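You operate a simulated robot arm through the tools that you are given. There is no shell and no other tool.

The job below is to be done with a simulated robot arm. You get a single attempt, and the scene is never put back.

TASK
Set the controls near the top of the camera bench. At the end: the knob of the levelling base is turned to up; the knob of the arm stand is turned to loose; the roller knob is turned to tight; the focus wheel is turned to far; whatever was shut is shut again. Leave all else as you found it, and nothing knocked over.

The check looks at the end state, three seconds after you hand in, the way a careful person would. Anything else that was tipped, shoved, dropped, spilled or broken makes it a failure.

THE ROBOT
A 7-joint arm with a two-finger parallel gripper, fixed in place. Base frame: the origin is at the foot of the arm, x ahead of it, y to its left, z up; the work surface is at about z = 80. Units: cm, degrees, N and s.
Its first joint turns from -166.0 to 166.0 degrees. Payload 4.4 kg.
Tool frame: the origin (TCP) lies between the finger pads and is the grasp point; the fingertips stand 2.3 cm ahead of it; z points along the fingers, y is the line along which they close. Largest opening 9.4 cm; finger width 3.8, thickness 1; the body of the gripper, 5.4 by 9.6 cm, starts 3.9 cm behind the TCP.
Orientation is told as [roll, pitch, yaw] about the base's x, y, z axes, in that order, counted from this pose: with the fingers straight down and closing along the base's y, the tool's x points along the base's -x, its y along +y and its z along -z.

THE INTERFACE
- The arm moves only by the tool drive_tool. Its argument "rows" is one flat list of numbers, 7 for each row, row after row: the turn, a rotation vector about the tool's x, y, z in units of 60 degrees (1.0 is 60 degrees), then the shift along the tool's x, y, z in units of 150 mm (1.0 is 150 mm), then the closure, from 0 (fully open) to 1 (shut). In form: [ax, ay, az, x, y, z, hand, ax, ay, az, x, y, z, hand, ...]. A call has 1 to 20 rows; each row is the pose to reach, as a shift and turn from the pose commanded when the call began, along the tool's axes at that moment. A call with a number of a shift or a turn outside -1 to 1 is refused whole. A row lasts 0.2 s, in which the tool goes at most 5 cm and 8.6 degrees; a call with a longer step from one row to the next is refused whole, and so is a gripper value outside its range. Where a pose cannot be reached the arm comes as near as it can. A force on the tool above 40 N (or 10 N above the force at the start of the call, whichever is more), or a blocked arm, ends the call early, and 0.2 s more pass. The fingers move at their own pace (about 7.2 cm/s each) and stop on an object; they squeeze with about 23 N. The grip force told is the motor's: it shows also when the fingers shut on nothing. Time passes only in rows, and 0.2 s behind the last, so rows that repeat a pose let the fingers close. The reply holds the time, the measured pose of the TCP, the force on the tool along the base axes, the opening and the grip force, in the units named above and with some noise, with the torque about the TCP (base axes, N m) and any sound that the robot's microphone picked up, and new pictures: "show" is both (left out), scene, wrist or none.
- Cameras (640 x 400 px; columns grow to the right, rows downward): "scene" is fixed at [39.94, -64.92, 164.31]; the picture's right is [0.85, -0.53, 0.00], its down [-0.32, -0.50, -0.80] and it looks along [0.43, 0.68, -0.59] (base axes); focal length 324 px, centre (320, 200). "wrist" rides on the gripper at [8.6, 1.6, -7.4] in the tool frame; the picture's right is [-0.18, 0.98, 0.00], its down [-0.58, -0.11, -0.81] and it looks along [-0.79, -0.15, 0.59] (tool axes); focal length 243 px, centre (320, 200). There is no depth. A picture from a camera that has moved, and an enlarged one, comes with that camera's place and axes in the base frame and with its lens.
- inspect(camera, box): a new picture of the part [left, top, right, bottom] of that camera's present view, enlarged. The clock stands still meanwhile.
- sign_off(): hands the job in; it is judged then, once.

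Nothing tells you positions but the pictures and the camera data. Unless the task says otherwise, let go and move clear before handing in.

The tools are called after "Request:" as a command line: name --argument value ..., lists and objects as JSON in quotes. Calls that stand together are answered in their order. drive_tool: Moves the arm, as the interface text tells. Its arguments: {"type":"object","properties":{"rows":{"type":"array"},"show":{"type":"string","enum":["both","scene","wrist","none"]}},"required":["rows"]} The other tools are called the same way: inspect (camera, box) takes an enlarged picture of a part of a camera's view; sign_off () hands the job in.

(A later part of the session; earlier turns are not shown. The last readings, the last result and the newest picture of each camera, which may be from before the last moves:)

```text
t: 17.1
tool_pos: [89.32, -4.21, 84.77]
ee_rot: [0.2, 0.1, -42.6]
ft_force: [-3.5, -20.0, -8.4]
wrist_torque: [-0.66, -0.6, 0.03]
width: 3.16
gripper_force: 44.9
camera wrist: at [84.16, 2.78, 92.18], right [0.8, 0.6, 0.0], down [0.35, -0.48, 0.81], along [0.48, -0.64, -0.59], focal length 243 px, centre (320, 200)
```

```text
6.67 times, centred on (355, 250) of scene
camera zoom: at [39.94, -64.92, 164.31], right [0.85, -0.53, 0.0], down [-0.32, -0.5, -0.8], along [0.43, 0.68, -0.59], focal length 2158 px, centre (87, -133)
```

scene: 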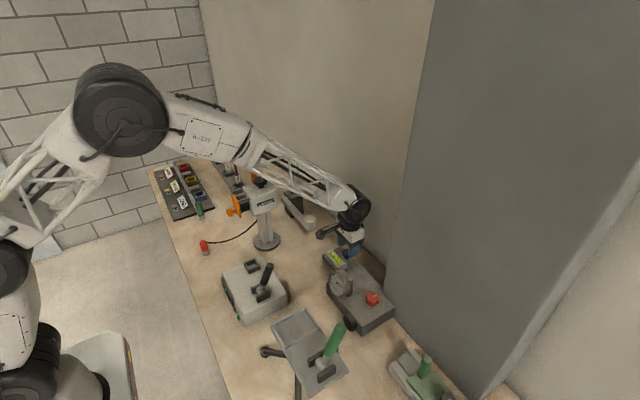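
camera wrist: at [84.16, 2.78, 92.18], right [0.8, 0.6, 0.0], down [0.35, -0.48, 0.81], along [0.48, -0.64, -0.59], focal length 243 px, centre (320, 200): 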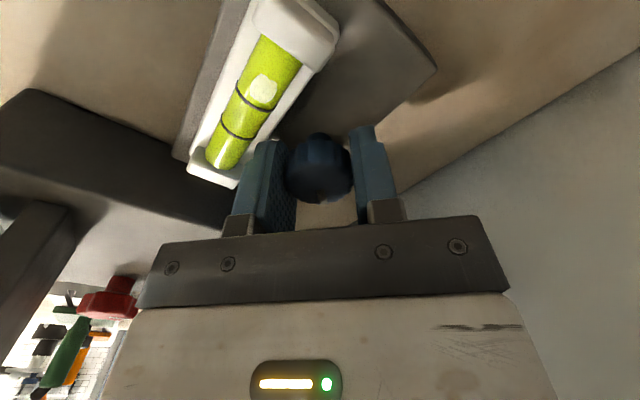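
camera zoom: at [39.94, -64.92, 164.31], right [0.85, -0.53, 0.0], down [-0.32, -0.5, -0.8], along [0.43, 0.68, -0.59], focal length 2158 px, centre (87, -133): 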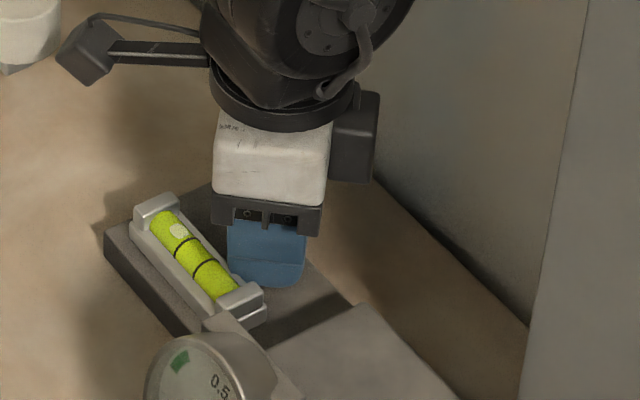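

The bubble has moved toward the centre with clockwise turning, so this is the direction that raises that side. I'll continue while relieving the side force.

Request:
drive_tool --rows '[0, 0, 0.04, -0.0022, -0.0034, 0, 0.68, 0, 0, 0.08, -0.0022, -0.0034, 0, 0.68, 0, 0, 0.13, -0.0022, -0.0034, 0, 0.68, 0, 0, 0.18, -0.0022, -0.0034, 0, 0.68]' --show "none"

Request:
inspect --camera "scene" --box '[310, 220, 400, 280]'

```text
t: 18.1
tool_pos: [89.42, -4.14, 84.65]
ee_rot: [0.2, 0.1, -53.5]
ft_force: [-8.4, -11.4, -8.4]
wrist_torque: [-0.53, -0.23, 0.05]
width: 3.16
gripper_force: 45.1
```

```text
6.67 times, centred on (355, 250) of scene
camera zoom: at [39.94, -64.92, 164.31], right [0.85, -0.53, 0.0], down [-0.32, -0.5, -0.8], along [0.43, 0.68, -0.59], focal length 2158 px, centre (87, -133)
```

zoom: 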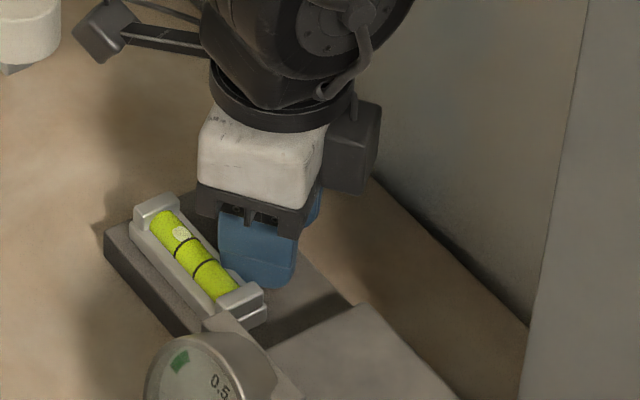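

The bubble keeps creeping toward centre. I'll continue turning.

Request:
drive_tool --rows '[0, 0, 0.05, -0.001, -0.0032, 0, 0.68, 0, 0, 0.1, -0.001, -0.0032, 0, 0.68, 0, 0, 0.15, -0.001, -0.0032, 0, 0.68, 0, 0, 0.2, -0.001, -0.0032, 0, 0.68, 0, 0, 0.25, -0.001, -0.0032, 0, 0.68]' --show "wrist"

Request:
inspect --camera "scene" --box '[310, 220, 400, 280]'

```text
t: 19.3
tool_pos: [89.3, -4.17, 84.72]
ee_rot: [0.2, 0.0, -68.4]
ft_force: [-20.2, 7.3, -1.8]
wrist_torque: [-0.35, 0.06, 0.03]
width: 3.15
gripper_force: 45.2
camera wrist: at [87.69, 4.32, 92.2], right [0.98, 0.19, 0.0], down [0.11, -0.58, 0.8], along [0.16, -0.79, -0.59], focal length 243 px, centre (320, 200)
```

wrist: 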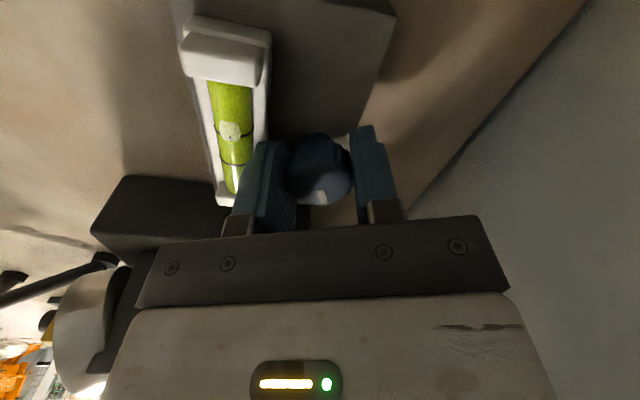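

```text
6.67 times, centred on (355, 250) of scene
camera zoom: at [39.94, -64.92, 164.31], right [0.85, -0.53, 0.0], down [-0.32, -0.5, -0.8], along [0.43, 0.68, -0.59], focal length 2158 px, centre (87, -133)
```

zoom: 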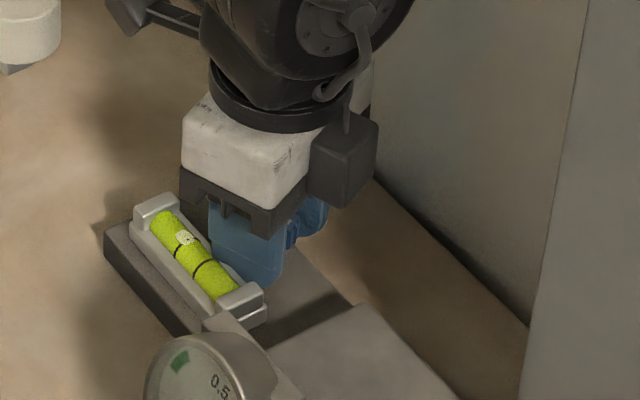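

The bubble has now reached the first mark. I'll keep turning clockwise, correcting the side force as I go.

Request:
drive_tool --rows '[0, 0, 0.05, 0.0025, -0.0026, 0, 0.68, 0, 0, 0.1, 0.0025, -0.0026, 0, 0.68, 0, 0, 0.15, 0.0025, -0.0026, 0, 0.68, 0, 0, 0.2, 0.0025, -0.0026, 0, 0.68, 0, 0, 0.25, 0.0025, -0.0026, 0, 0.68]' --show "wrist"

Request:
inspect --camera "scene" --box '[310, 220, 400, 280]'

```text
t: 20.5
tool_pos: [89.11, -4.19, 84.71]
ee_rot: [0.2, 0.2, -83.4]
ft_force: [-17.5, 1.0, -0.5]
wrist_torque: [-0.4, 0.11, 0.05]
width: 3.16
gripper_force: 45.2
camera wrist: at [89.93, 4.45, 92.2], right [1.0, -0.07, 0.0], down [-0.04, -0.59, 0.8], along [-0.05, -0.8, -0.59], focal length 243 px, centre (320, 200)
```

wrist: 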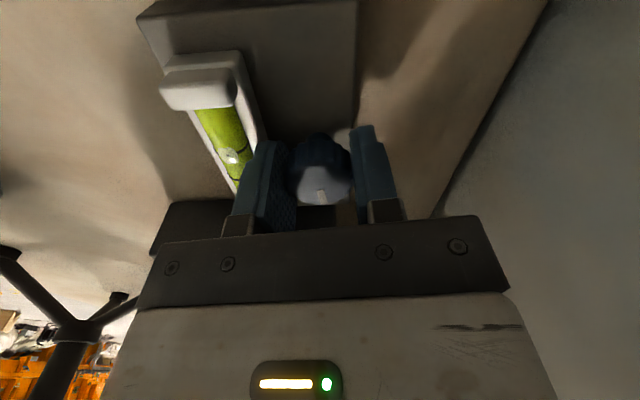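

```text
6.67 times, centred on (355, 250) of scene
camera zoom: at [39.94, -64.92, 164.31], right [0.85, -0.53, 0.0], down [-0.32, -0.5, -0.8], along [0.43, 0.68, -0.59], focal length 2158 px, centre (87, -133)
```

zoom: 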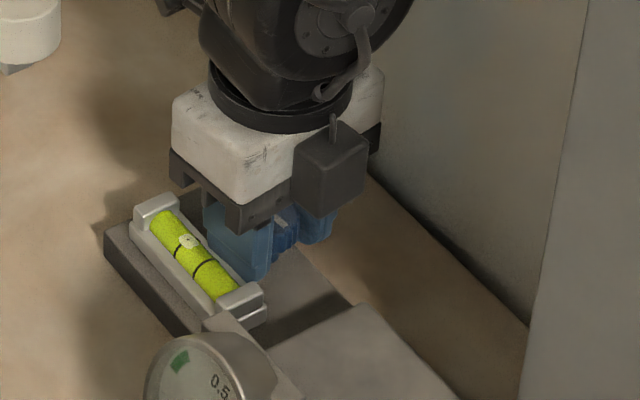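

The bubble is still moving toward centre. One finger is now on the vial side, so I'll check its clearance to the vial bracket before going further.

Request:
inspect --camera "wrist" --box '[140, 60, 400, 230]'

Request:
inspect --camera "scene" --box '[330, 238, 380, 268]'

```text
2.35 times, centred on (270, 145) of wrist
camera zoom: at [89.93, 4.45, 92.2], right [1.0, -0.07, 0.0], down [-0.04, -0.59, 0.8], along [-0.05, -0.8, -0.59], focal length 571 px, centre (438, 329)
```

zoom: 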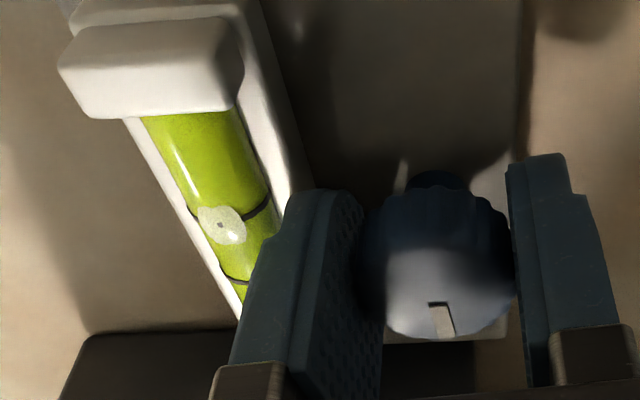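

```text
12.80 times, centred on (355, 253) of scene
camera zoom: at [39.94, -64.92, 164.31], right [0.85, -0.53, 0.0], down [-0.32, -0.5, -0.8], along [0.43, 0.68, -0.59], focal length 4144 px, centre (-128, -478)
```

zoom: 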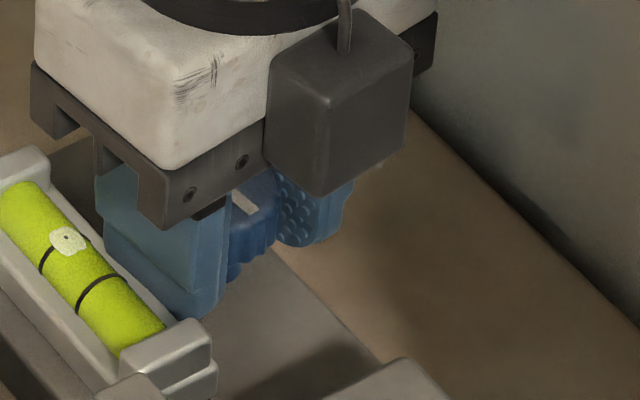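

There's a small but real gap, and by symmetry further turning keeps it. I'll shift slightly to relieve the side force and continue.

Request:
drive_tool --rows '[0, 0, 0.04, 0.0008, -0.0055, 0, 0.68, 0, 0, 0.08, 0.0008, -0.0055, 0, 0.68, 0, 0, 0.13, 0.0008, -0.0055, 0, 0.68, 0, 0, 0.18, 0.0008, -0.0055, 0, 0.68, 0, 0, 0.23, 0.0008, -0.0055, 0, 0.68]' --show "wrist"

Request:
inspect --camera "scene" --box '[330, 238, 380, 268]'

```text
t: 21.7
tool_pos: [89.22, -4.23, 84.76]
ee_rot: [0.2, 0.2, -97.2]
ft_force: [-6.2, -7.1, -4.6]
wrist_torque: [-0.66, 0.07, -0.01]
width: 3.15
gripper_force: 45.3
camera wrist: at [91.96, 4.05, 92.21], right [0.95, -0.31, 0.0], down [-0.18, -0.57, 0.8], along [-0.24, -0.77, -0.59], focal length 243 px, centre (320, 200)
```

wrist: 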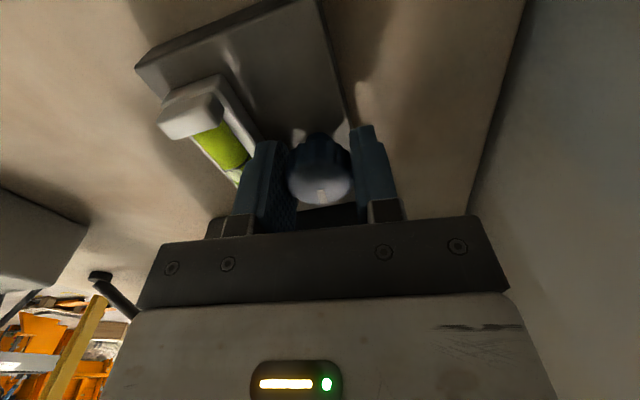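

```text
12.80 times, centred on (355, 253) of scene
camera zoom: at [39.94, -64.92, 164.31], right [0.85, -0.53, 0.0], down [-0.32, -0.5, -0.8], along [0.43, 0.68, -0.59], focal length 4144 px, centre (-128, -478)
```

zoom: 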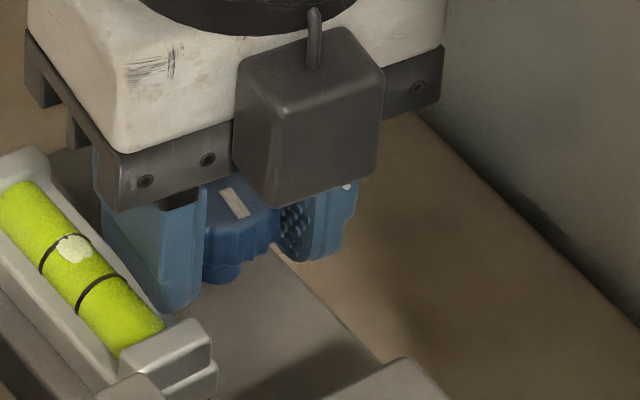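

The bubble has just crossed inside the first mark. I'll continue clockwise toward centre and feel for a stop.

Request:
drive_tool --rows '[0, 0, 0.05, -0.002, -0.001, 0, 0.68, 0, 0, 0.1, -0.002, -0.001, 0, 0.68, 0, 0, 0.15, -0.002, -0.001, 0, 0.68, 0, 0, 0.2, -0.002, -0.001, 0, 0.68, 0, 0, 0.25, -0.002, -0.001, 0, 0.68]' --show "none"

Request:
inspect --camera "scene" --box '[330, 238, 380, 268]'

```text
t: 22.9
tool_pos: [89.14, -4.15, 84.77]
ee_rot: [0.0, 0.2, -112.2]
ft_force: [-11.5, -1.9, -0.3]
wrist_torque: [-0.16, 0.1, 0.02]
width: 3.16
gripper_force: 44.6
```

```text
12.80 times, centred on (355, 253) of scene
camera zoom: at [39.94, -64.92, 164.31], right [0.85, -0.53, 0.0], down [-0.32, -0.5, -0.8], along [0.43, 0.68, -0.59], focal length 4144 px, centre (-128, -478)
```

zoom: 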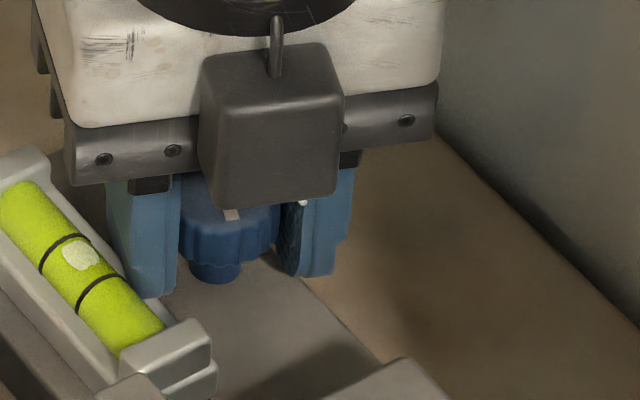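

The bubble is now between the marks but not yet centred. I'll keep going.

Request:
drive_tool --rows '[0, 0, 0.05, -0.0016, -0.0022, 0, 0.68, 0, 0, 0.1, -0.0016, -0.0022, 0, 0.68, 0, 0, 0.15, -0.0016, -0.0022, 0, 0.68, 0, 0, 0.2, -0.0016, -0.0022, 0, 0.68, 0, 0, 0.25, -0.0016, -0.0022, 0, 0.68]' --show "none"

Request:
inspect --camera "scene" --box '[330, 238, 380, 268]'

```text
t: 24.1
tool_pos: [89.18, -4.03, 84.81]
ee_rot: [0.0, 0.4, -127.2]
ft_force: [-7.3, 17.5, 0.5]
wrist_torque: [0.25, -0.02, 0.06]
width: 3.18
gripper_force: 44.3
```

```text
12.80 times, centred on (355, 253) of scene
camera zoom: at [39.94, -64.92, 164.31], right [0.85, -0.53, 0.0], down [-0.32, -0.5, -0.8], along [0.43, 0.68, -0.59], focal length 4144 px, centre (-128, -478)
```

zoom: 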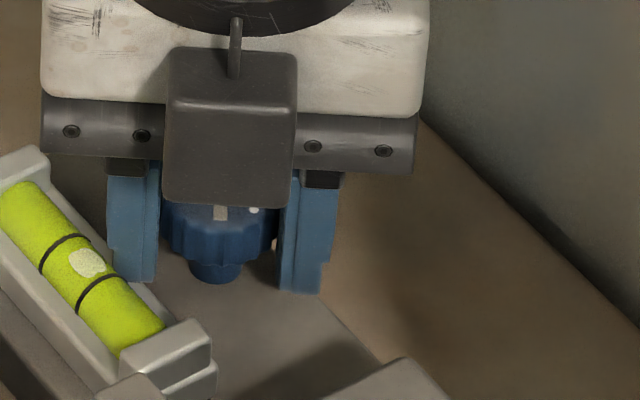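

Nearly centred. Another small turn follows, checking for a stop.

Request:
drive_tool --rows '[0, 0, 0.05, 0.0019, -0.0031, 0, 0.68, 0, 0, 0.1, 0.0019, -0.0031, 0, 0.68, 0, 0, 0.15, 0.0019, -0.0031, 0, 0.68, 0, 0, 0.2, 0.0019, -0.0031, 0, 0.68]' --show "wrist"

Request:
inspect --camera "scene" --box '[330, 238, 380, 268]'

```text
t: 25.1
tool_pos: [89.11, -4.08, 84.69]
ee_rot: [0.0, 0.3, -139.2]
ft_force: [-7.4, 11.2, 0.5]
wrist_torque: [-0.18, 0.41, 0.01]
width: 3.16
gripper_force: 44.8
camera wrist: at [96.76, 0.16, 92.22], right [0.5, -0.86, 0.0], down [-0.51, -0.3, 0.8], along [-0.69, -0.4, -0.59], focal length 243 px, centre (320, 200)
```

wrist: 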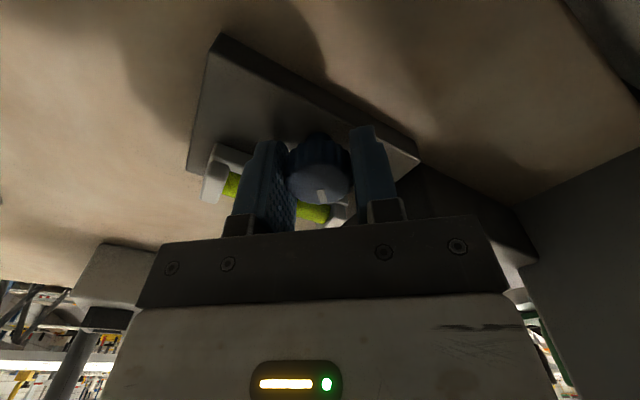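

```text
12.80 times, centred on (355, 253) of scene
camera zoom: at [39.94, -64.92, 164.31], right [0.85, -0.53, 0.0], down [-0.32, -0.5, -0.8], along [0.43, 0.68, -0.59], focal length 4144 px, centre (-128, -478)
```

zoom: 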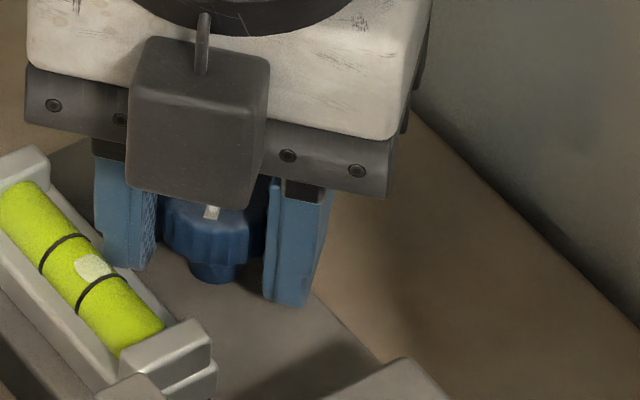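

The bubble is now about centred between the marks, with no stop felt yet. I'll try a little further to find out whether there is an end stop just past here.

Request:
drive_tool --rows '[0, 0, 0.05, 0.0007, -0.0029, 0, 0.68, 0, 0, 0.1, 0.0007, -0.0029, 0, 0.68, 0, 0, 0.15, 0.0007, -0.0029, 0, 0.68, 0, 0, 0.2, 0.0007, -0.0029, 0, 0.68]' --show "none"

Request:
inspect --camera "scene" --box '[330, 238, 380, 268]'

```text
t: 25.9
tool_pos: [88.9, -4.19, 84.86]
ee_rot: [0.1, 0.2, -147.0]
ft_force: [-19.9, -2.2, 6.5]
wrist_torque: [1.66, -3.91, -0.55]
width: 3.12
gripper_force: 45.2
stopped in row 3: the force on the tool passed its limit at 63 N (the readings are from after the stop); the commanded pose is now the measured one
```

```text
12.80 times, centred on (355, 253) of scene
camera zoom: at [39.94, -64.92, 164.31], right [0.85, -0.53, 0.0], down [-0.32, -0.5, -0.8], along [0.43, 0.68, -0.59], focal length 4144 px, centre (-128, -478)
```

zoom: 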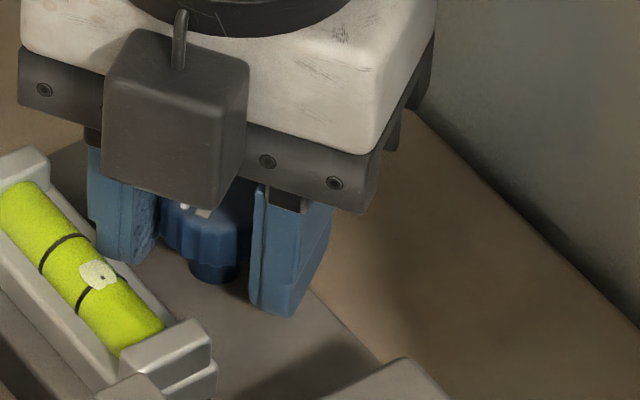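

The force spike came with a torque that fits the wrist camera touching the back wall rather than a knob stop. I'll back off a few degrees, release slightly and lift clear so I can re-grip from the other side.

Request:
drive_tool --rows '[0, 0, -0.04, 0, 0, 0, 0.68, 0, 0, -0.08, 0, 0, 0, 0.68, 0, 0, -0.12, 0, 0, 0, 0.68, 0, 0, -0.12, 0, 0, 0, 0.62, 0, 0, -0.12, 0, 0, 0, 0.62]' --show "none"

Request:
inspect --camera "scene" --box '[310, 220, 400, 280]'

```text
t: 27.1
tool_pos: [89.03, -4.15, 84.64]
ee_rot: [0.0, 0.2, -139.8]
ft_force: [0.5, 0.2, 0.7]
wrist_torque: [0.03, 0.03, 0.03]
width: 3.56
gripper_force: 0.1
```

```text
6.67 times, centred on (355, 250) of scene
camera zoom: at [39.94, -64.92, 164.31], right [0.85, -0.53, 0.0], down [-0.32, -0.5, -0.8], along [0.43, 0.68, -0.59], focal length 2158 px, centre (87, -133)
```

zoom: 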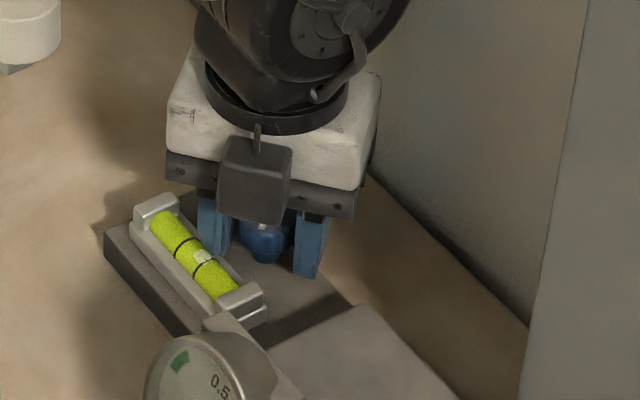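

Released cleanly with zero force. The bubble sits between the marks, slightly past centre. I'll lift and rotate the open gripper 180° back so I can test for an end stop beyond.

Request:
drive_tool --rows '[0, 0, 0, 0, 0, -0.17, 0.62, 0, 0, 0, 0, 0, -0.34, 0.62, 0, 0, -0.14, 0, 0, -0.34, 0.6, 0, 0, -0.28, 0, 0, -0.34, 0.6, 0, 0, -0.42, 0, 0, -0.34, 0.6, 0, 0, -0.56, 0, 0, -0.34, 0.6, 0, 0, -0.7, 0, 0, -0.34, 0.6, 0, 0, -0.84, 0, 0, -0.34, 0.6, 0, 0, -0.98, 0, 0, -0.34, 0.6]' --show "none"

Request:
drive_tool --rows '[0, 0, -0.14, 0, 0, 0, 0.6, 0, 0, -0.28, 0, 0, 0, 0.6, 0, 0, -0.42, 0, 0, 0, 0.6, 0, 0, -0.56, 0, 0, 0, 0.6, 0, 0, -0.7, 0, 0, 0, 0.6, 0, 0, -0.84, 0, 0, 0, 0.6, 0, 0, -0.98, 0, 0, 0, 0.6]' --show "none"

Request:
drive_tool --rows '[0, 0, -0.14, 0, 0, 0, 0.6, 0, 0, -0.28, 0, 0, 0, 0.6, 0, 0, -0.34, 0, 0, 0, 0.6]' --show "both"

Request:
inspect --camera "wrist" --box '[200, 0, 440, 150]'

```text
t: 29.1
tool_pos: [88.96, -4.19, 89.78]
ee_rot: [0.2, 0.0, -80.9]
ft_force: [0.5, 0.1, -0.6]
wrist_torque: [-0.02, 0.03, 0.0]
width: 3.76
gripper_force: 0.1
```

```text
t: 30.7
tool_pos: [89.04, -4.16, 89.74]
ee_rot: [0.1, -0.1, -22.1]
ft_force: [0.8, 0.6, -1.0]
wrist_torque: [-0.02, -0.02, 0.03]
width: 3.78
gripper_force: 0.0
```

```text
t: 31.5
tool_pos: [89.03, -4.22, 89.89]
ee_rot: [0.0, -0.2, -1.8]
ft_force: [-0.4, -0.3, -0.1]
wrist_torque: [0.02, 0.01, 0.04]
width: 3.76
gripper_force: 0.0
camera wrist: at [80.52, -2.38, 97.22], right [0.21, 0.98, 0.0], down [0.58, -0.13, 0.81], along [0.79, -0.17, -0.59], focal length 243 px, centre (320, 200)
```

scene: 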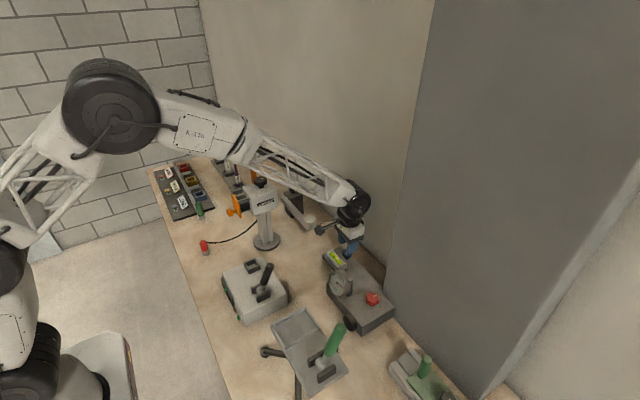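
wrist: 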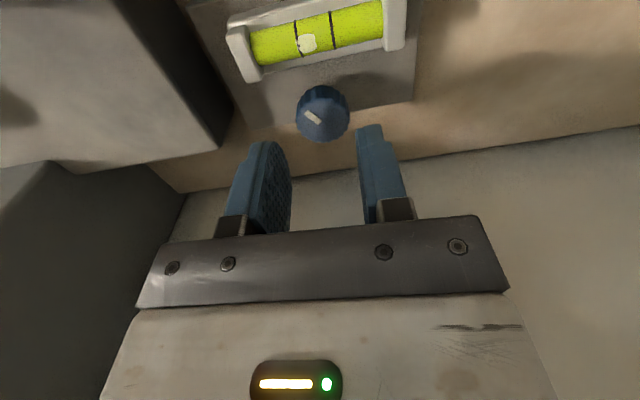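

```text
2.67 times, centred on (320, 75) of wrist
camera zoom: at [80.52, -2.38, 97.22], right [0.21, 0.98, 0.0], down [0.58, -0.13, 0.81], along [0.79, -0.17, -0.59], focal length 647 px, centre (320, 533)
```

zoom: 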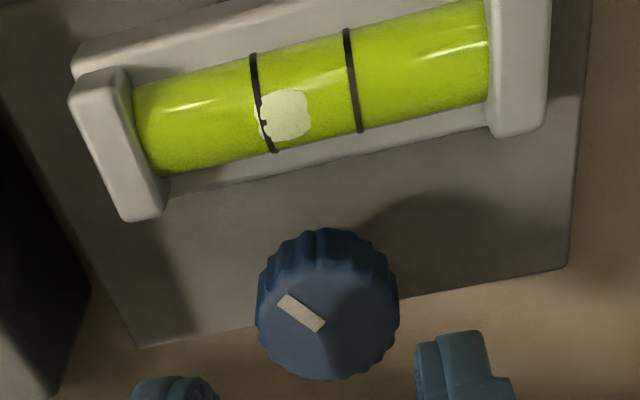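

With the finger clear, the pointer is about 140° clockwise from where it started and the bubble is a bit past centre, putting level at about 120°. I'll re-grip and turn further clockwise to see whether there is an end stop.

Request:
drive_tool --rows '[0, 0, 0, -0.004, 0.01, 0.17, 0.6, 0, 0, 0, -0.004, 0.01, 0.345, 0.6, 0, 0, 0, -0.004, 0.01, 0.345, 0.64, 0, 0, 0, -0.004, 0.01, 0.345, 0.68, 0, 0, 0, -0.004, 0.01, 0.345, 0.68]' --show "wrist"

```text
t: 32.7
tool_pos: [89.15, -3.98, 84.64]
ee_rot: [0.1, -0.2, -2.0]
ft_force: [6.0, -1.3, 1.4]
wrist_torque: [-0.01, -0.22, 0.01]
width: 3.17
gripper_force: 45.0
camera wrist: at [80.65, -2.23, 92.06], right [0.22, 0.98, 0.0], down [0.57, -0.13, 0.81], along [0.79, -0.17, -0.59], focal length 243 px, centre (320, 200)
```

wrist: 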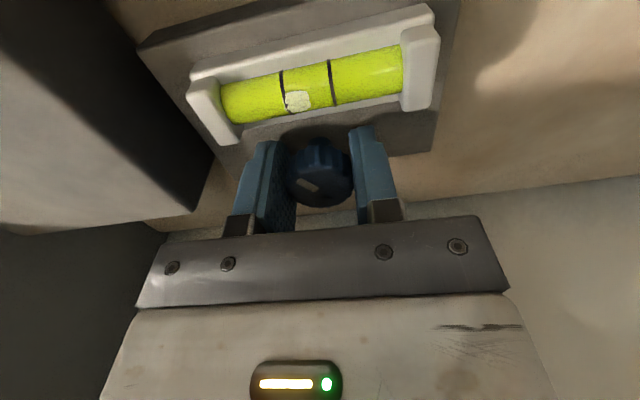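

Gripped with almost no side force. I'll turn another 25° clockwise.

Request:
drive_tool --rows '[0, 0, 0.07, 0, 0, 0, 0.68, 0, 0, 0.14, 0, 0, 0, 0.68, 0, 0, 0.21, 0, 0, 0, 0.68, 0, 0, 0.28, 0, 0, 0, 0.68, 0, 0, 0.35, 0, 0, 0, 0.68, 0, 0, 0.42, 0, 0, 0, 0.68]' --show "wrist"

```text
t: 34.1
tool_pos: [89.26, -4.0, 84.59]
ee_rot: [0.1, -0.2, -27.1]
ft_force: [20.1, 8.3, -4.4]
wrist_torque: [-0.1, -0.46, 0.0]
width: 3.14
gripper_force: 45.2
camera wrist: at [82.24, 1.29, 92.07], right [0.61, 0.79, 0.0], down [0.47, -0.36, 0.81], along [0.64, -0.49, -0.59], focal length 243 px, centre (320, 200)
```

wrist: 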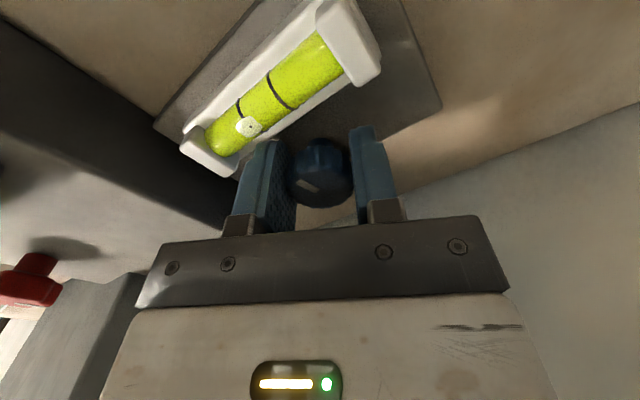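

The knob continues to turn and the bubble moves past centre. I'll go on a bit more to look for a stop.

Request:
drive_tool --rows '[0, 0, 0.07, -0.0024, 0.0027, 0, 0.68, 0, 0, 0.14, -0.0024, 0.0027, 0, 0.68, 0, 0, 0.21, -0.0024, 0.0027, 0, 0.68, 0, 0, 0.28, -0.0024, 0.0027, 0, 0.68, 0, 0, 0.35, -0.0024, 0.0027, 0, 0.68, 0, 0, 0.42, -0.0024, 0.0027, 0, 0.68]' --show "wrist"

Request:
inspect --camera "scene" --box '[310, 220, 400, 280]'

```text
t: 35.5
tool_pos: [89.17, -3.82, 84.61]
ee_rot: [0.1, -0.1, -52.3]
ft_force: [5.4, 21.5, 10.0]
wrist_torque: [-0.38, -0.5, 0.05]
width: 3.17
gripper_force: 45.1
camera wrist: at [85.22, 3.78, 92.08], right [0.89, 0.46, 0.0], down [0.27, -0.53, 0.81], along [0.37, -0.72, -0.59], focal length 243 px, centre (320, 200)
```

wrist: 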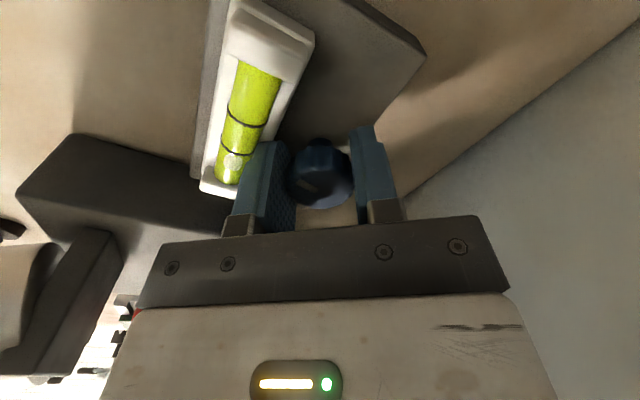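

```text
6.67 times, centred on (355, 250) of scene
camera zoom: at [39.94, -64.92, 164.31], right [0.85, -0.53, 0.0], down [-0.32, -0.5, -0.8], along [0.43, 0.68, -0.59], focal length 2158 px, centre (87, -133)
```

zoom: 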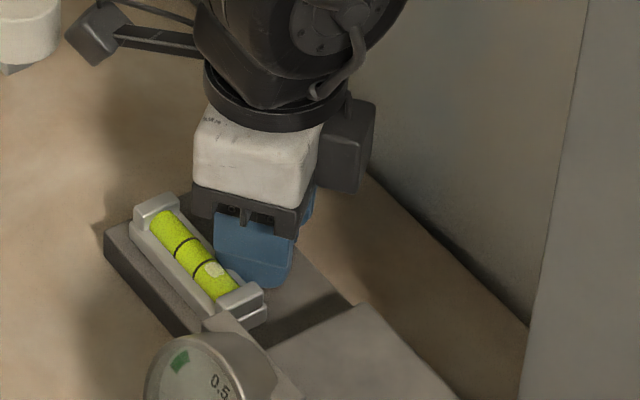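

Still no stop at about 190°. I'll go further to learn whether the range ends near 240°, which would be symmetric about level.

Request:
drive_tool --rows '[0, 0, 0.06, 0.0025, 0.0033, -0.001, 0.68, 0, 0, 0.12, 0.0025, 0.0033, -0.001, 0.68, 0, 0, 0.18, 0.0025, 0.0033, -0.001, 0.68, 0, 0, 0.24, 0.0025, 0.0033, -0.001, 0.68, 0, 0, 0.3, 0.0025, 0.0033, -0.001, 0.68]' --show "none"

```text
t: 36.7
tool_pos: [89.13, -3.89, 84.6]
ee_rot: [0.2, 0.0, -70.3]
ft_force: [7.4, 9.3, 7.4]
wrist_torque: [-0.47, -0.31, -0.01]
width: 3.13
gripper_force: 45.1
```

Moving on another 18°.

Request:
drive_tool --rows '[0, 0, 0.06, 0.0014, 0.0019, -0.001, 0.68, 0, 0, 0.12, 0.0014, 0.0019, -0.001, 0.68, 0, 0, 0.18, 0.0014, 0.0019, -0.001, 0.68, 0, 0, 0.24, 0.0014, 0.0019, -0.001, 0.68, 0, 0, 0.3, 0.0014, 0.0019, -0.001, 0.68]' --show "none"

Request:
inspect --camera "scene" --box '[330, 238, 380, 268]'

```text
t: 37.9
tool_pos: [89.27, -4.03, 84.7]
ee_rot: [0.2, 0.0, -88.3]
ft_force: [17.9, -10.4, 3.1]
wrist_torque: [-0.51, -0.13, 0.0]
width: 3.14
gripper_force: 45.1
```

```text
12.80 times, centred on (355, 253) of scene
camera zoom: at [39.94, -64.92, 164.31], right [0.85, -0.53, 0.0], down [-0.32, -0.5, -0.8], along [0.43, 0.68, -0.59], focal length 4144 px, centre (-128, -478)
```

zoom: 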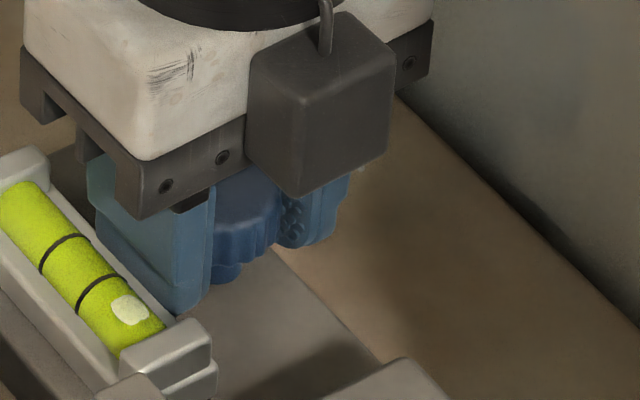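

At about 226° the bubble is near the other end and there's still no stop. I'll keep going.

Request:
drive_tool --rows '[0, 0, 0.06, -0.002, 0.003, -0.001, 0.68, 0, 0, 0.12, -0.002, 0.003, -0.001, 0.68, 0, 0, 0.18, -0.002, 0.003, -0.001, 0.68, 0, 0, 0.24, -0.002, 0.003, -0.001, 0.68]' --show "none"

Request:
inspect --camera "scene" --box '[330, 238, 380, 268]'

```text
t: 38.9
tool_pos: [89.21, -3.87, 84.64]
ee_rot: [0.2, 0.1, -102.7]
ft_force: [9.3, -2.3, 2.6]
wrist_torque: [-0.16, 0.02, 0.29]
width: 3.14
gripper_force: 45.0
```

```text
12.80 times, centred on (355, 253) of scene
camera zoom: at [39.94, -64.92, 164.31], right [0.85, -0.53, 0.0], down [-0.32, -0.5, -0.8], along [0.43, 0.68, -0.59], focal length 4144 px, centre (-128, -478)
```

zoom: 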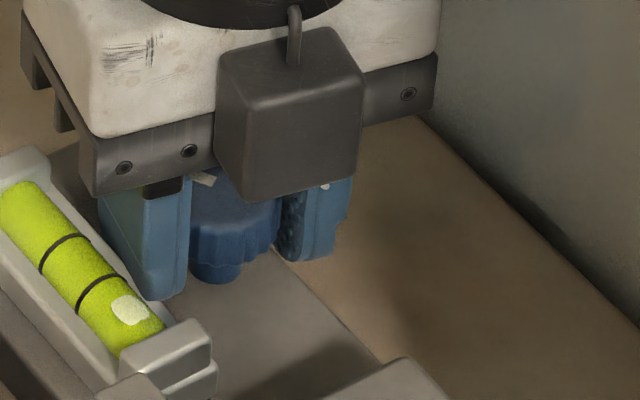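

There's now a resisting torque of about 0.3 N·m, which may be the end stop. I'll press a few more degrees to confirm.

Request:
drive_tool --rows '[0, 0, 0.05, 0, 0.001, 0, 0.68, 0, 0, 0.1, 0, 0.001, 0, 0.68]' --show "wrist"

Request:
inspect --camera "wrist" --box '[220, 100, 420, 225]'

Request:
inspect --camera "scene" --box '[330, 238, 380, 268]'

```text
t: 39.5
tool_pos: [89.28, -3.97, 84.62]
ee_rot: [0.1, 0.0, -108.7]
ft_force: [14.2, 0.1, -1.8]
wrist_torque: [0.04, -0.13, 0.68]
width: 3.16
gripper_force: 44.7
camera wrist: at [93.64, 3.66, 92.1], right [0.87, -0.49, 0.0], down [-0.29, -0.52, 0.81], along [-0.39, -0.7, -0.59], focal length 243 px, centre (320, 200)
```

wrist: 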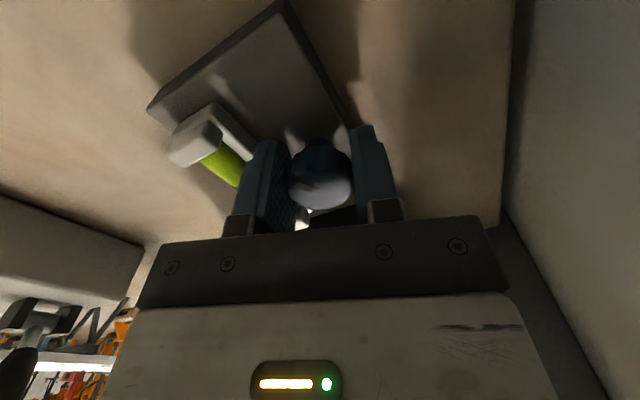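

```text
3.20 times, centred on (320, 162) of wrist
camera zoom: at [93.64, 3.66, 92.1], right [0.87, -0.49, 0.0], down [-0.29, -0.52, 0.81], along [-0.39, -0.7, -0.59], focal length 776 px, centre (320, 320)
```

zoom: 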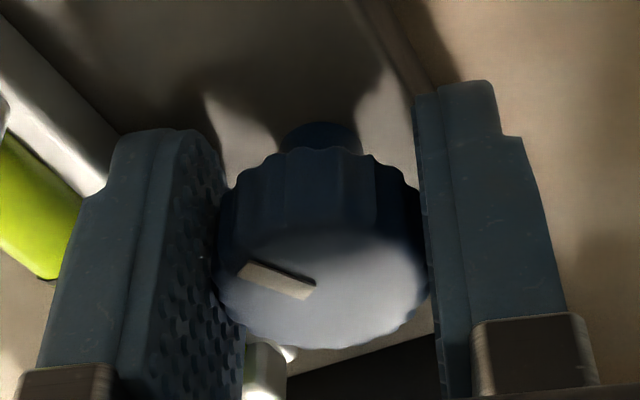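

```text
12.80 times, centred on (355, 253) of scene
camera zoom: at [39.94, -64.92, 164.31], right [0.85, -0.53, 0.0], down [-0.32, -0.5, -0.8], along [0.43, 0.68, -0.59], focal length 4144 px, centre (-128, -478)
```

zoom: 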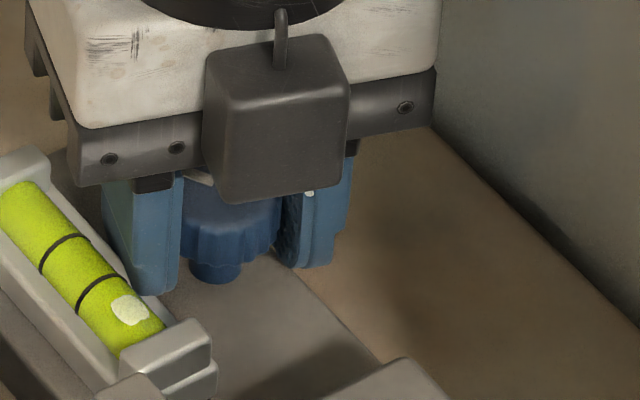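

Torque has climbed to 0.7 N·m with the bubble unmoved, so this is the end stop, roughly 240° from the start. The start was at the opposite end with level midway, so I take this end as "up". I'll release and lift to verify.

Request:
drive_tool --rows '[0, 0, 0, 0, 0, 0, 0.62, 0, 0, 0, 0, 0, 0, 0.62, 0, 0, 0, 0, 0, -0.17, 0.62, 0, 0, 0, 0, 0, -0.34, 0.62, 0, 0, -0.14, 0, 0, -0.34, 0.6, 0, 0, -0.28, 0, 0, -0.34, 0.6, 0, 0, -0.42, 0, 0, -0.34, 0.6, 0, 0, -0.56, 0, 0, -0.34, 0.6, 0, 0, -0.7, 0, 0, -0.34, 0.6, 0, 0, -0.84, 0, 0, -0.34, 0.6, 0, 0, -0.98, 0, 0, -0.34, 0.6]' --show "none"

Request:
drive_tool --rows '[0, 0, -0.14, 0, 0, 0, 0.6, 0, 0, -0.28, 0, 0, 0, 0.6, 0, 0, -0.42, 0, 0, 0, 0.6, 0, 0, -0.56, 0, 0, 0, 0.6, 0, 0, -0.7, 0, 0, 0, 0.6, 0, 0, -0.82, 0, 0, 0, 0.6]' --show "both"

Request:
inspect --camera "wrist" --box '[200, 0, 440, 150]'

Request:
inspect --camera "scene" --box '[310, 220, 400, 320]'

```text
t: 41.9
tool_pos: [89.26, -3.86, 89.83]
ee_rot: [0.1, -0.1, -49.8]
ft_force: [-0.1, -0.3, -0.2]
wrist_torque: [0.0, 0.02, -0.04]
width: 3.76
gripper_force: 0.0
```

```text
t: 43.3
tool_pos: [89.19, -3.91, 89.78]
ee_rot: [0.0, -0.2, -0.5]
ft_force: [0.5, 0.6, 0.2]
wrist_torque: [0.01, -0.01, 0.0]
width: 3.78
gripper_force: 0.1
camera wrist: at [80.65, -2.34, 97.19], right [0.19, 0.98, 0.0], down [0.58, -0.11, 0.81], along [0.79, -0.16, -0.59], focal length 243 px, centre (320, 200)
```

scene: 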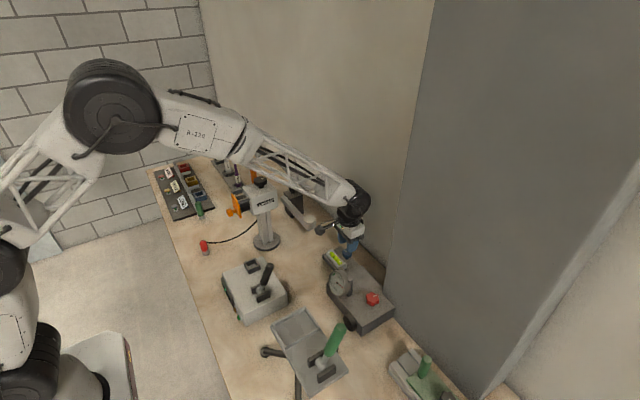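
wrist: 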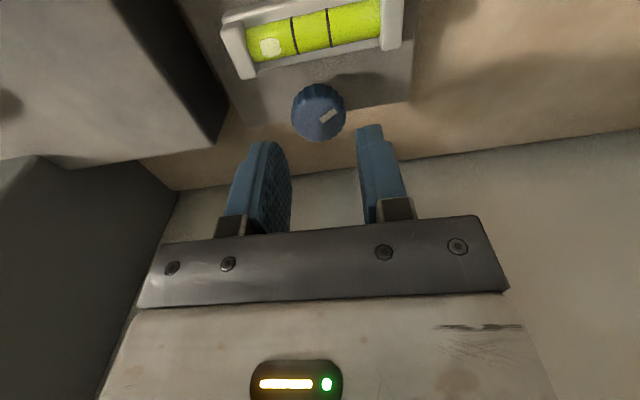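

```text
2.67 times, centred on (320, 75) of wrist
camera zoom: at [80.65, -2.34, 97.19], right [0.19, 0.98, 0.0], down [0.58, -0.11, 0.81], along [0.79, -0.16, -0.59], focal length 647 px, centre (320, 533)
```

zoom: 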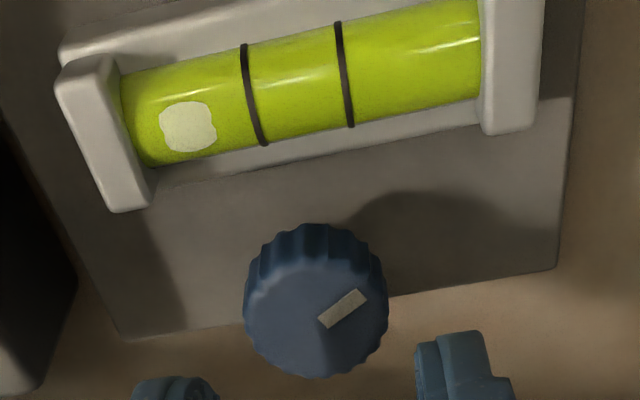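

```text
4.00 times, centred on (355, 270) of scene
camera zoom: at [39.94, -64.92, 164.31], right [0.85, -0.53, 0.0], down [-0.32, -0.5, -0.8], along [0.43, 0.68, -0.59], focal length 1295 px, centre (180, -80)
```

zoom: 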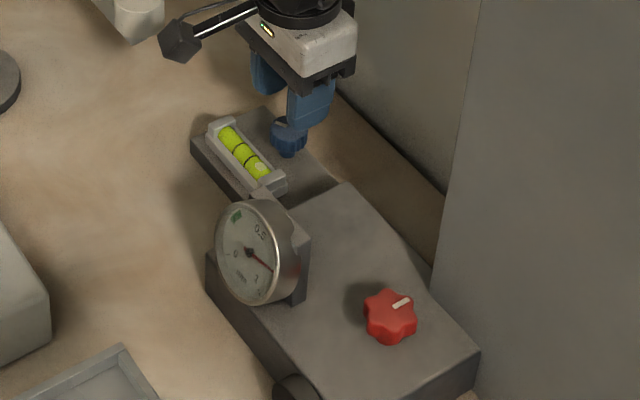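

The pointer is now about 240° clockwise from its start, with the bubble at the other end. Next is the red roller knob near (83, -24.5, 86.7). The pillar face may be as close as x≈90 there, so I'll lift, back off and take a careful look first.

Request:
drive_tool --rows '[0, 0, 0, 0, 0, -0.3, 0.5, 0, 0, 0, 0, 0, -0.6, 0.4, 0, 0, 0, 0.2, -0.1, -0.8, 0.4, 0, 0, 0, 0.45, -0.25, -0.95, 0.4, 0, 0, 0, 0.7, -0.45, -1.0, 0.4, 0, 0, 0, 0.9, -0.7, -1.0, 0.4, 0, 0, 0, 0.95, -1.0, -1.0, 0.4]' --show "none"

Request:
drive_tool --rows '[0, 0, 0, 0, -0.2, 0, 0.4, 0, 0, 0, 0, -0.37, 0, 0.4]' --show "both"

Request:
inspect --camera "wrist" --box '[220, 20, 420, 145]'

```text
t: 44.9
tool_pos: [74.62, -18.85, 104.73]
ee_rot: [-0.1, -0.2, -0.7]
ft_force: [0.3, -0.3, -0.3]
wrist_torque: [0.01, 0.01, 0.01]
width: 5.63
gripper_force: 0.1
```

```text
t: 45.5
tool_pos: [74.62, -24.3, 104.63]
ee_rot: [0.0, -0.2, -0.5]
ft_force: [0.2, -1.1, 0.2]
wrist_torque: [0.01, 0.01, 0.02]
width: 5.66
gripper_force: 0.0
camera wrist: at [66.06, -22.77, 112.11], right [0.2, 0.98, 0.0], down [0.58, -0.12, 0.81], along [0.79, -0.16, -0.59], focal length 243 px, centre (320, 200)
```

scene: 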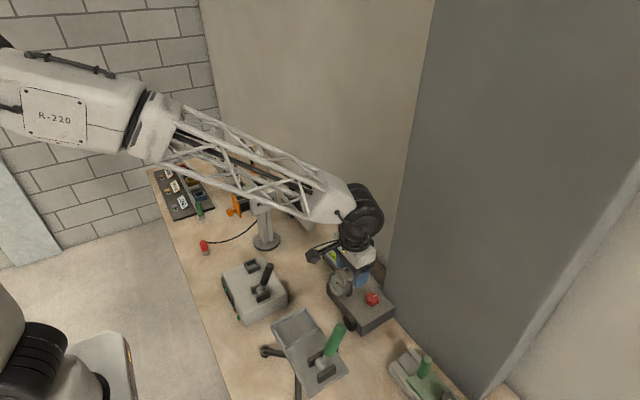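
wrist: 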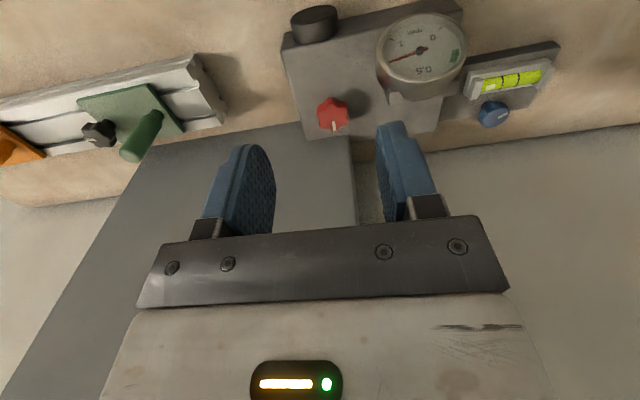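

```text
3.20 times, centred on (320, 82) of wrist
camera zoom: at [66.06, -22.77, 112.11], right [0.2, 0.98, 0.0], down [0.58, -0.12, 0.81], along [0.79, -0.16, -0.59], focal length 776 px, centre (320, 576)
```

zoom: 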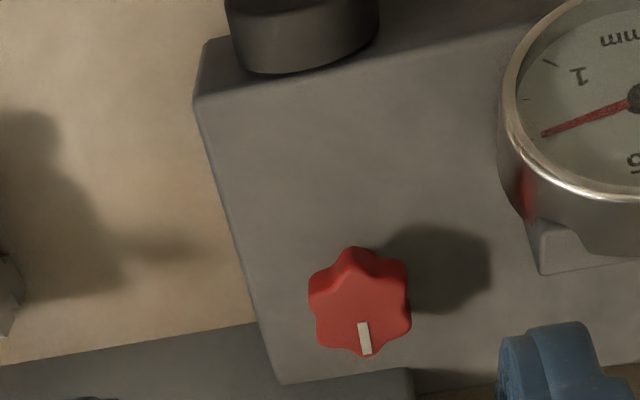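

The red knob is at about (83.5, -24.5, 86.7) and the pillar face is near x≈88.7, so clearance is only about 5 cm. I'll check the wrist's own size in the scene view before approaching.

Request:
inspect --camera "scene" --box '[290, 160, 410, 320]'

Request:
inspect --camera "wrist" --box '[360, 0, 480, 110]'

```text
2.50 times, centred on (350, 240) of scene
camera zoom: at [39.94, -64.92, 164.31], right [0.85, -0.53, 0.0], down [-0.32, -0.5, -0.8], along [0.43, 0.68, -0.59], focal length 809 px, centre (245, 100)
```

zoom: 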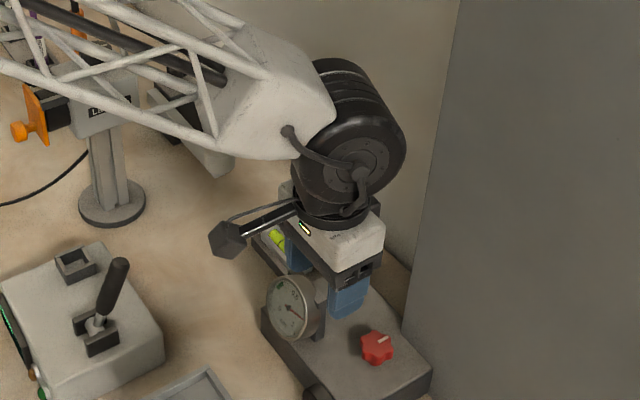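

```text
3.64 times, centred on (420, 55) of wrist
camera zoom: at [66.06, -22.77, 112.11], right [0.2, 0.98, 0.0], down [0.58, -0.12, 0.81], along [0.79, -0.16, -0.59], focal length 882 px, centre (-44, 727)
```

zoom: 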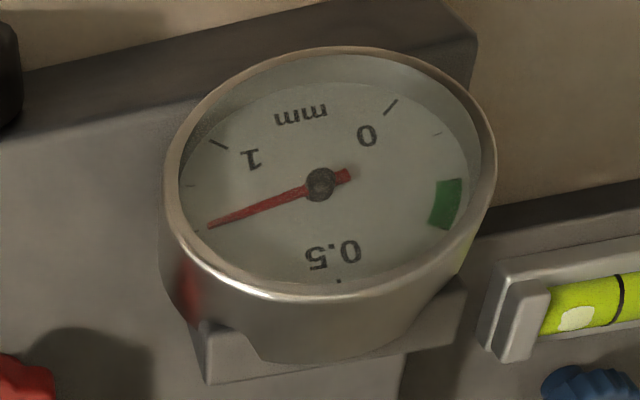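

The wrist joint is about 5 cm in radius and sits right above the tool, so a straight-down approach would be too tight against the pillar. I'll tilt the tool about 20° so the wrist leans away from the pillar, then approach the red knob that way.

Request:
drive_tool --rows '[0, -0.083, 0, 0, 0, 0, 0.4, 0, -0.166, 0, 0, 0, 0, 0.4, 0, -0.25, 0, 0, 0, 0, 0.4, 0, -0.333, 0, 0, 0, 0, 0.4]' --show "both"

Request:
inspect --camera "wrist" --box '[220, 20, 480, 185]'

```text
t: 46.5
tool_pos: [74.68, -24.29, 104.58]
ee_rot: [-0.1, -20.2, -0.7]
ft_force: [-0.5, 1.6, -0.1]
wrist_torque: [0.02, 0.0, -0.02]
width: 5.62
gripper_force: 0.1
camera wrist: at [64.14, -22.7, 108.68], right [0.18, 0.98, 0.06], down [0.27, -0.11, 0.96], along [0.95, -0.16, -0.28], focal length 243 px, centre (320, 200)
```

scene: 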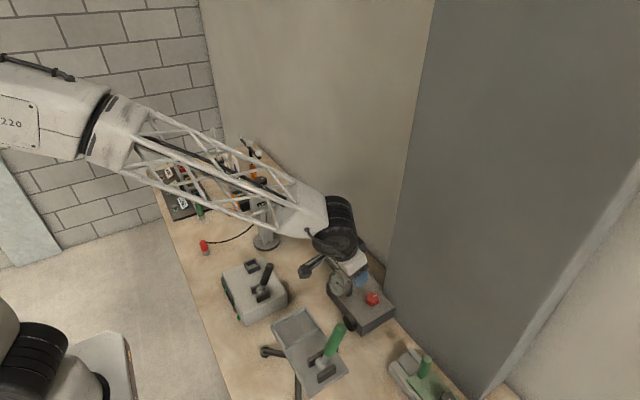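
wrist: 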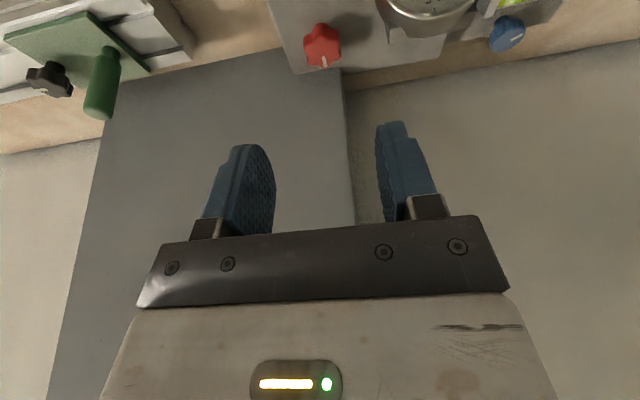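

```text
2.42 times, centred on (350, 102) of wrist
camera zoom: at [64.14, -22.7, 108.68], right [0.18, 0.98, 0.06], down [0.27, -0.11, 0.96], along [0.95, -0.16, -0.28], focal length 588 px, centre (247, 436)
```

zoom: 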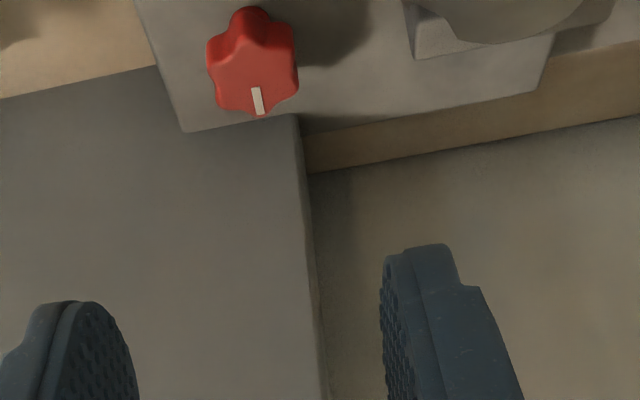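

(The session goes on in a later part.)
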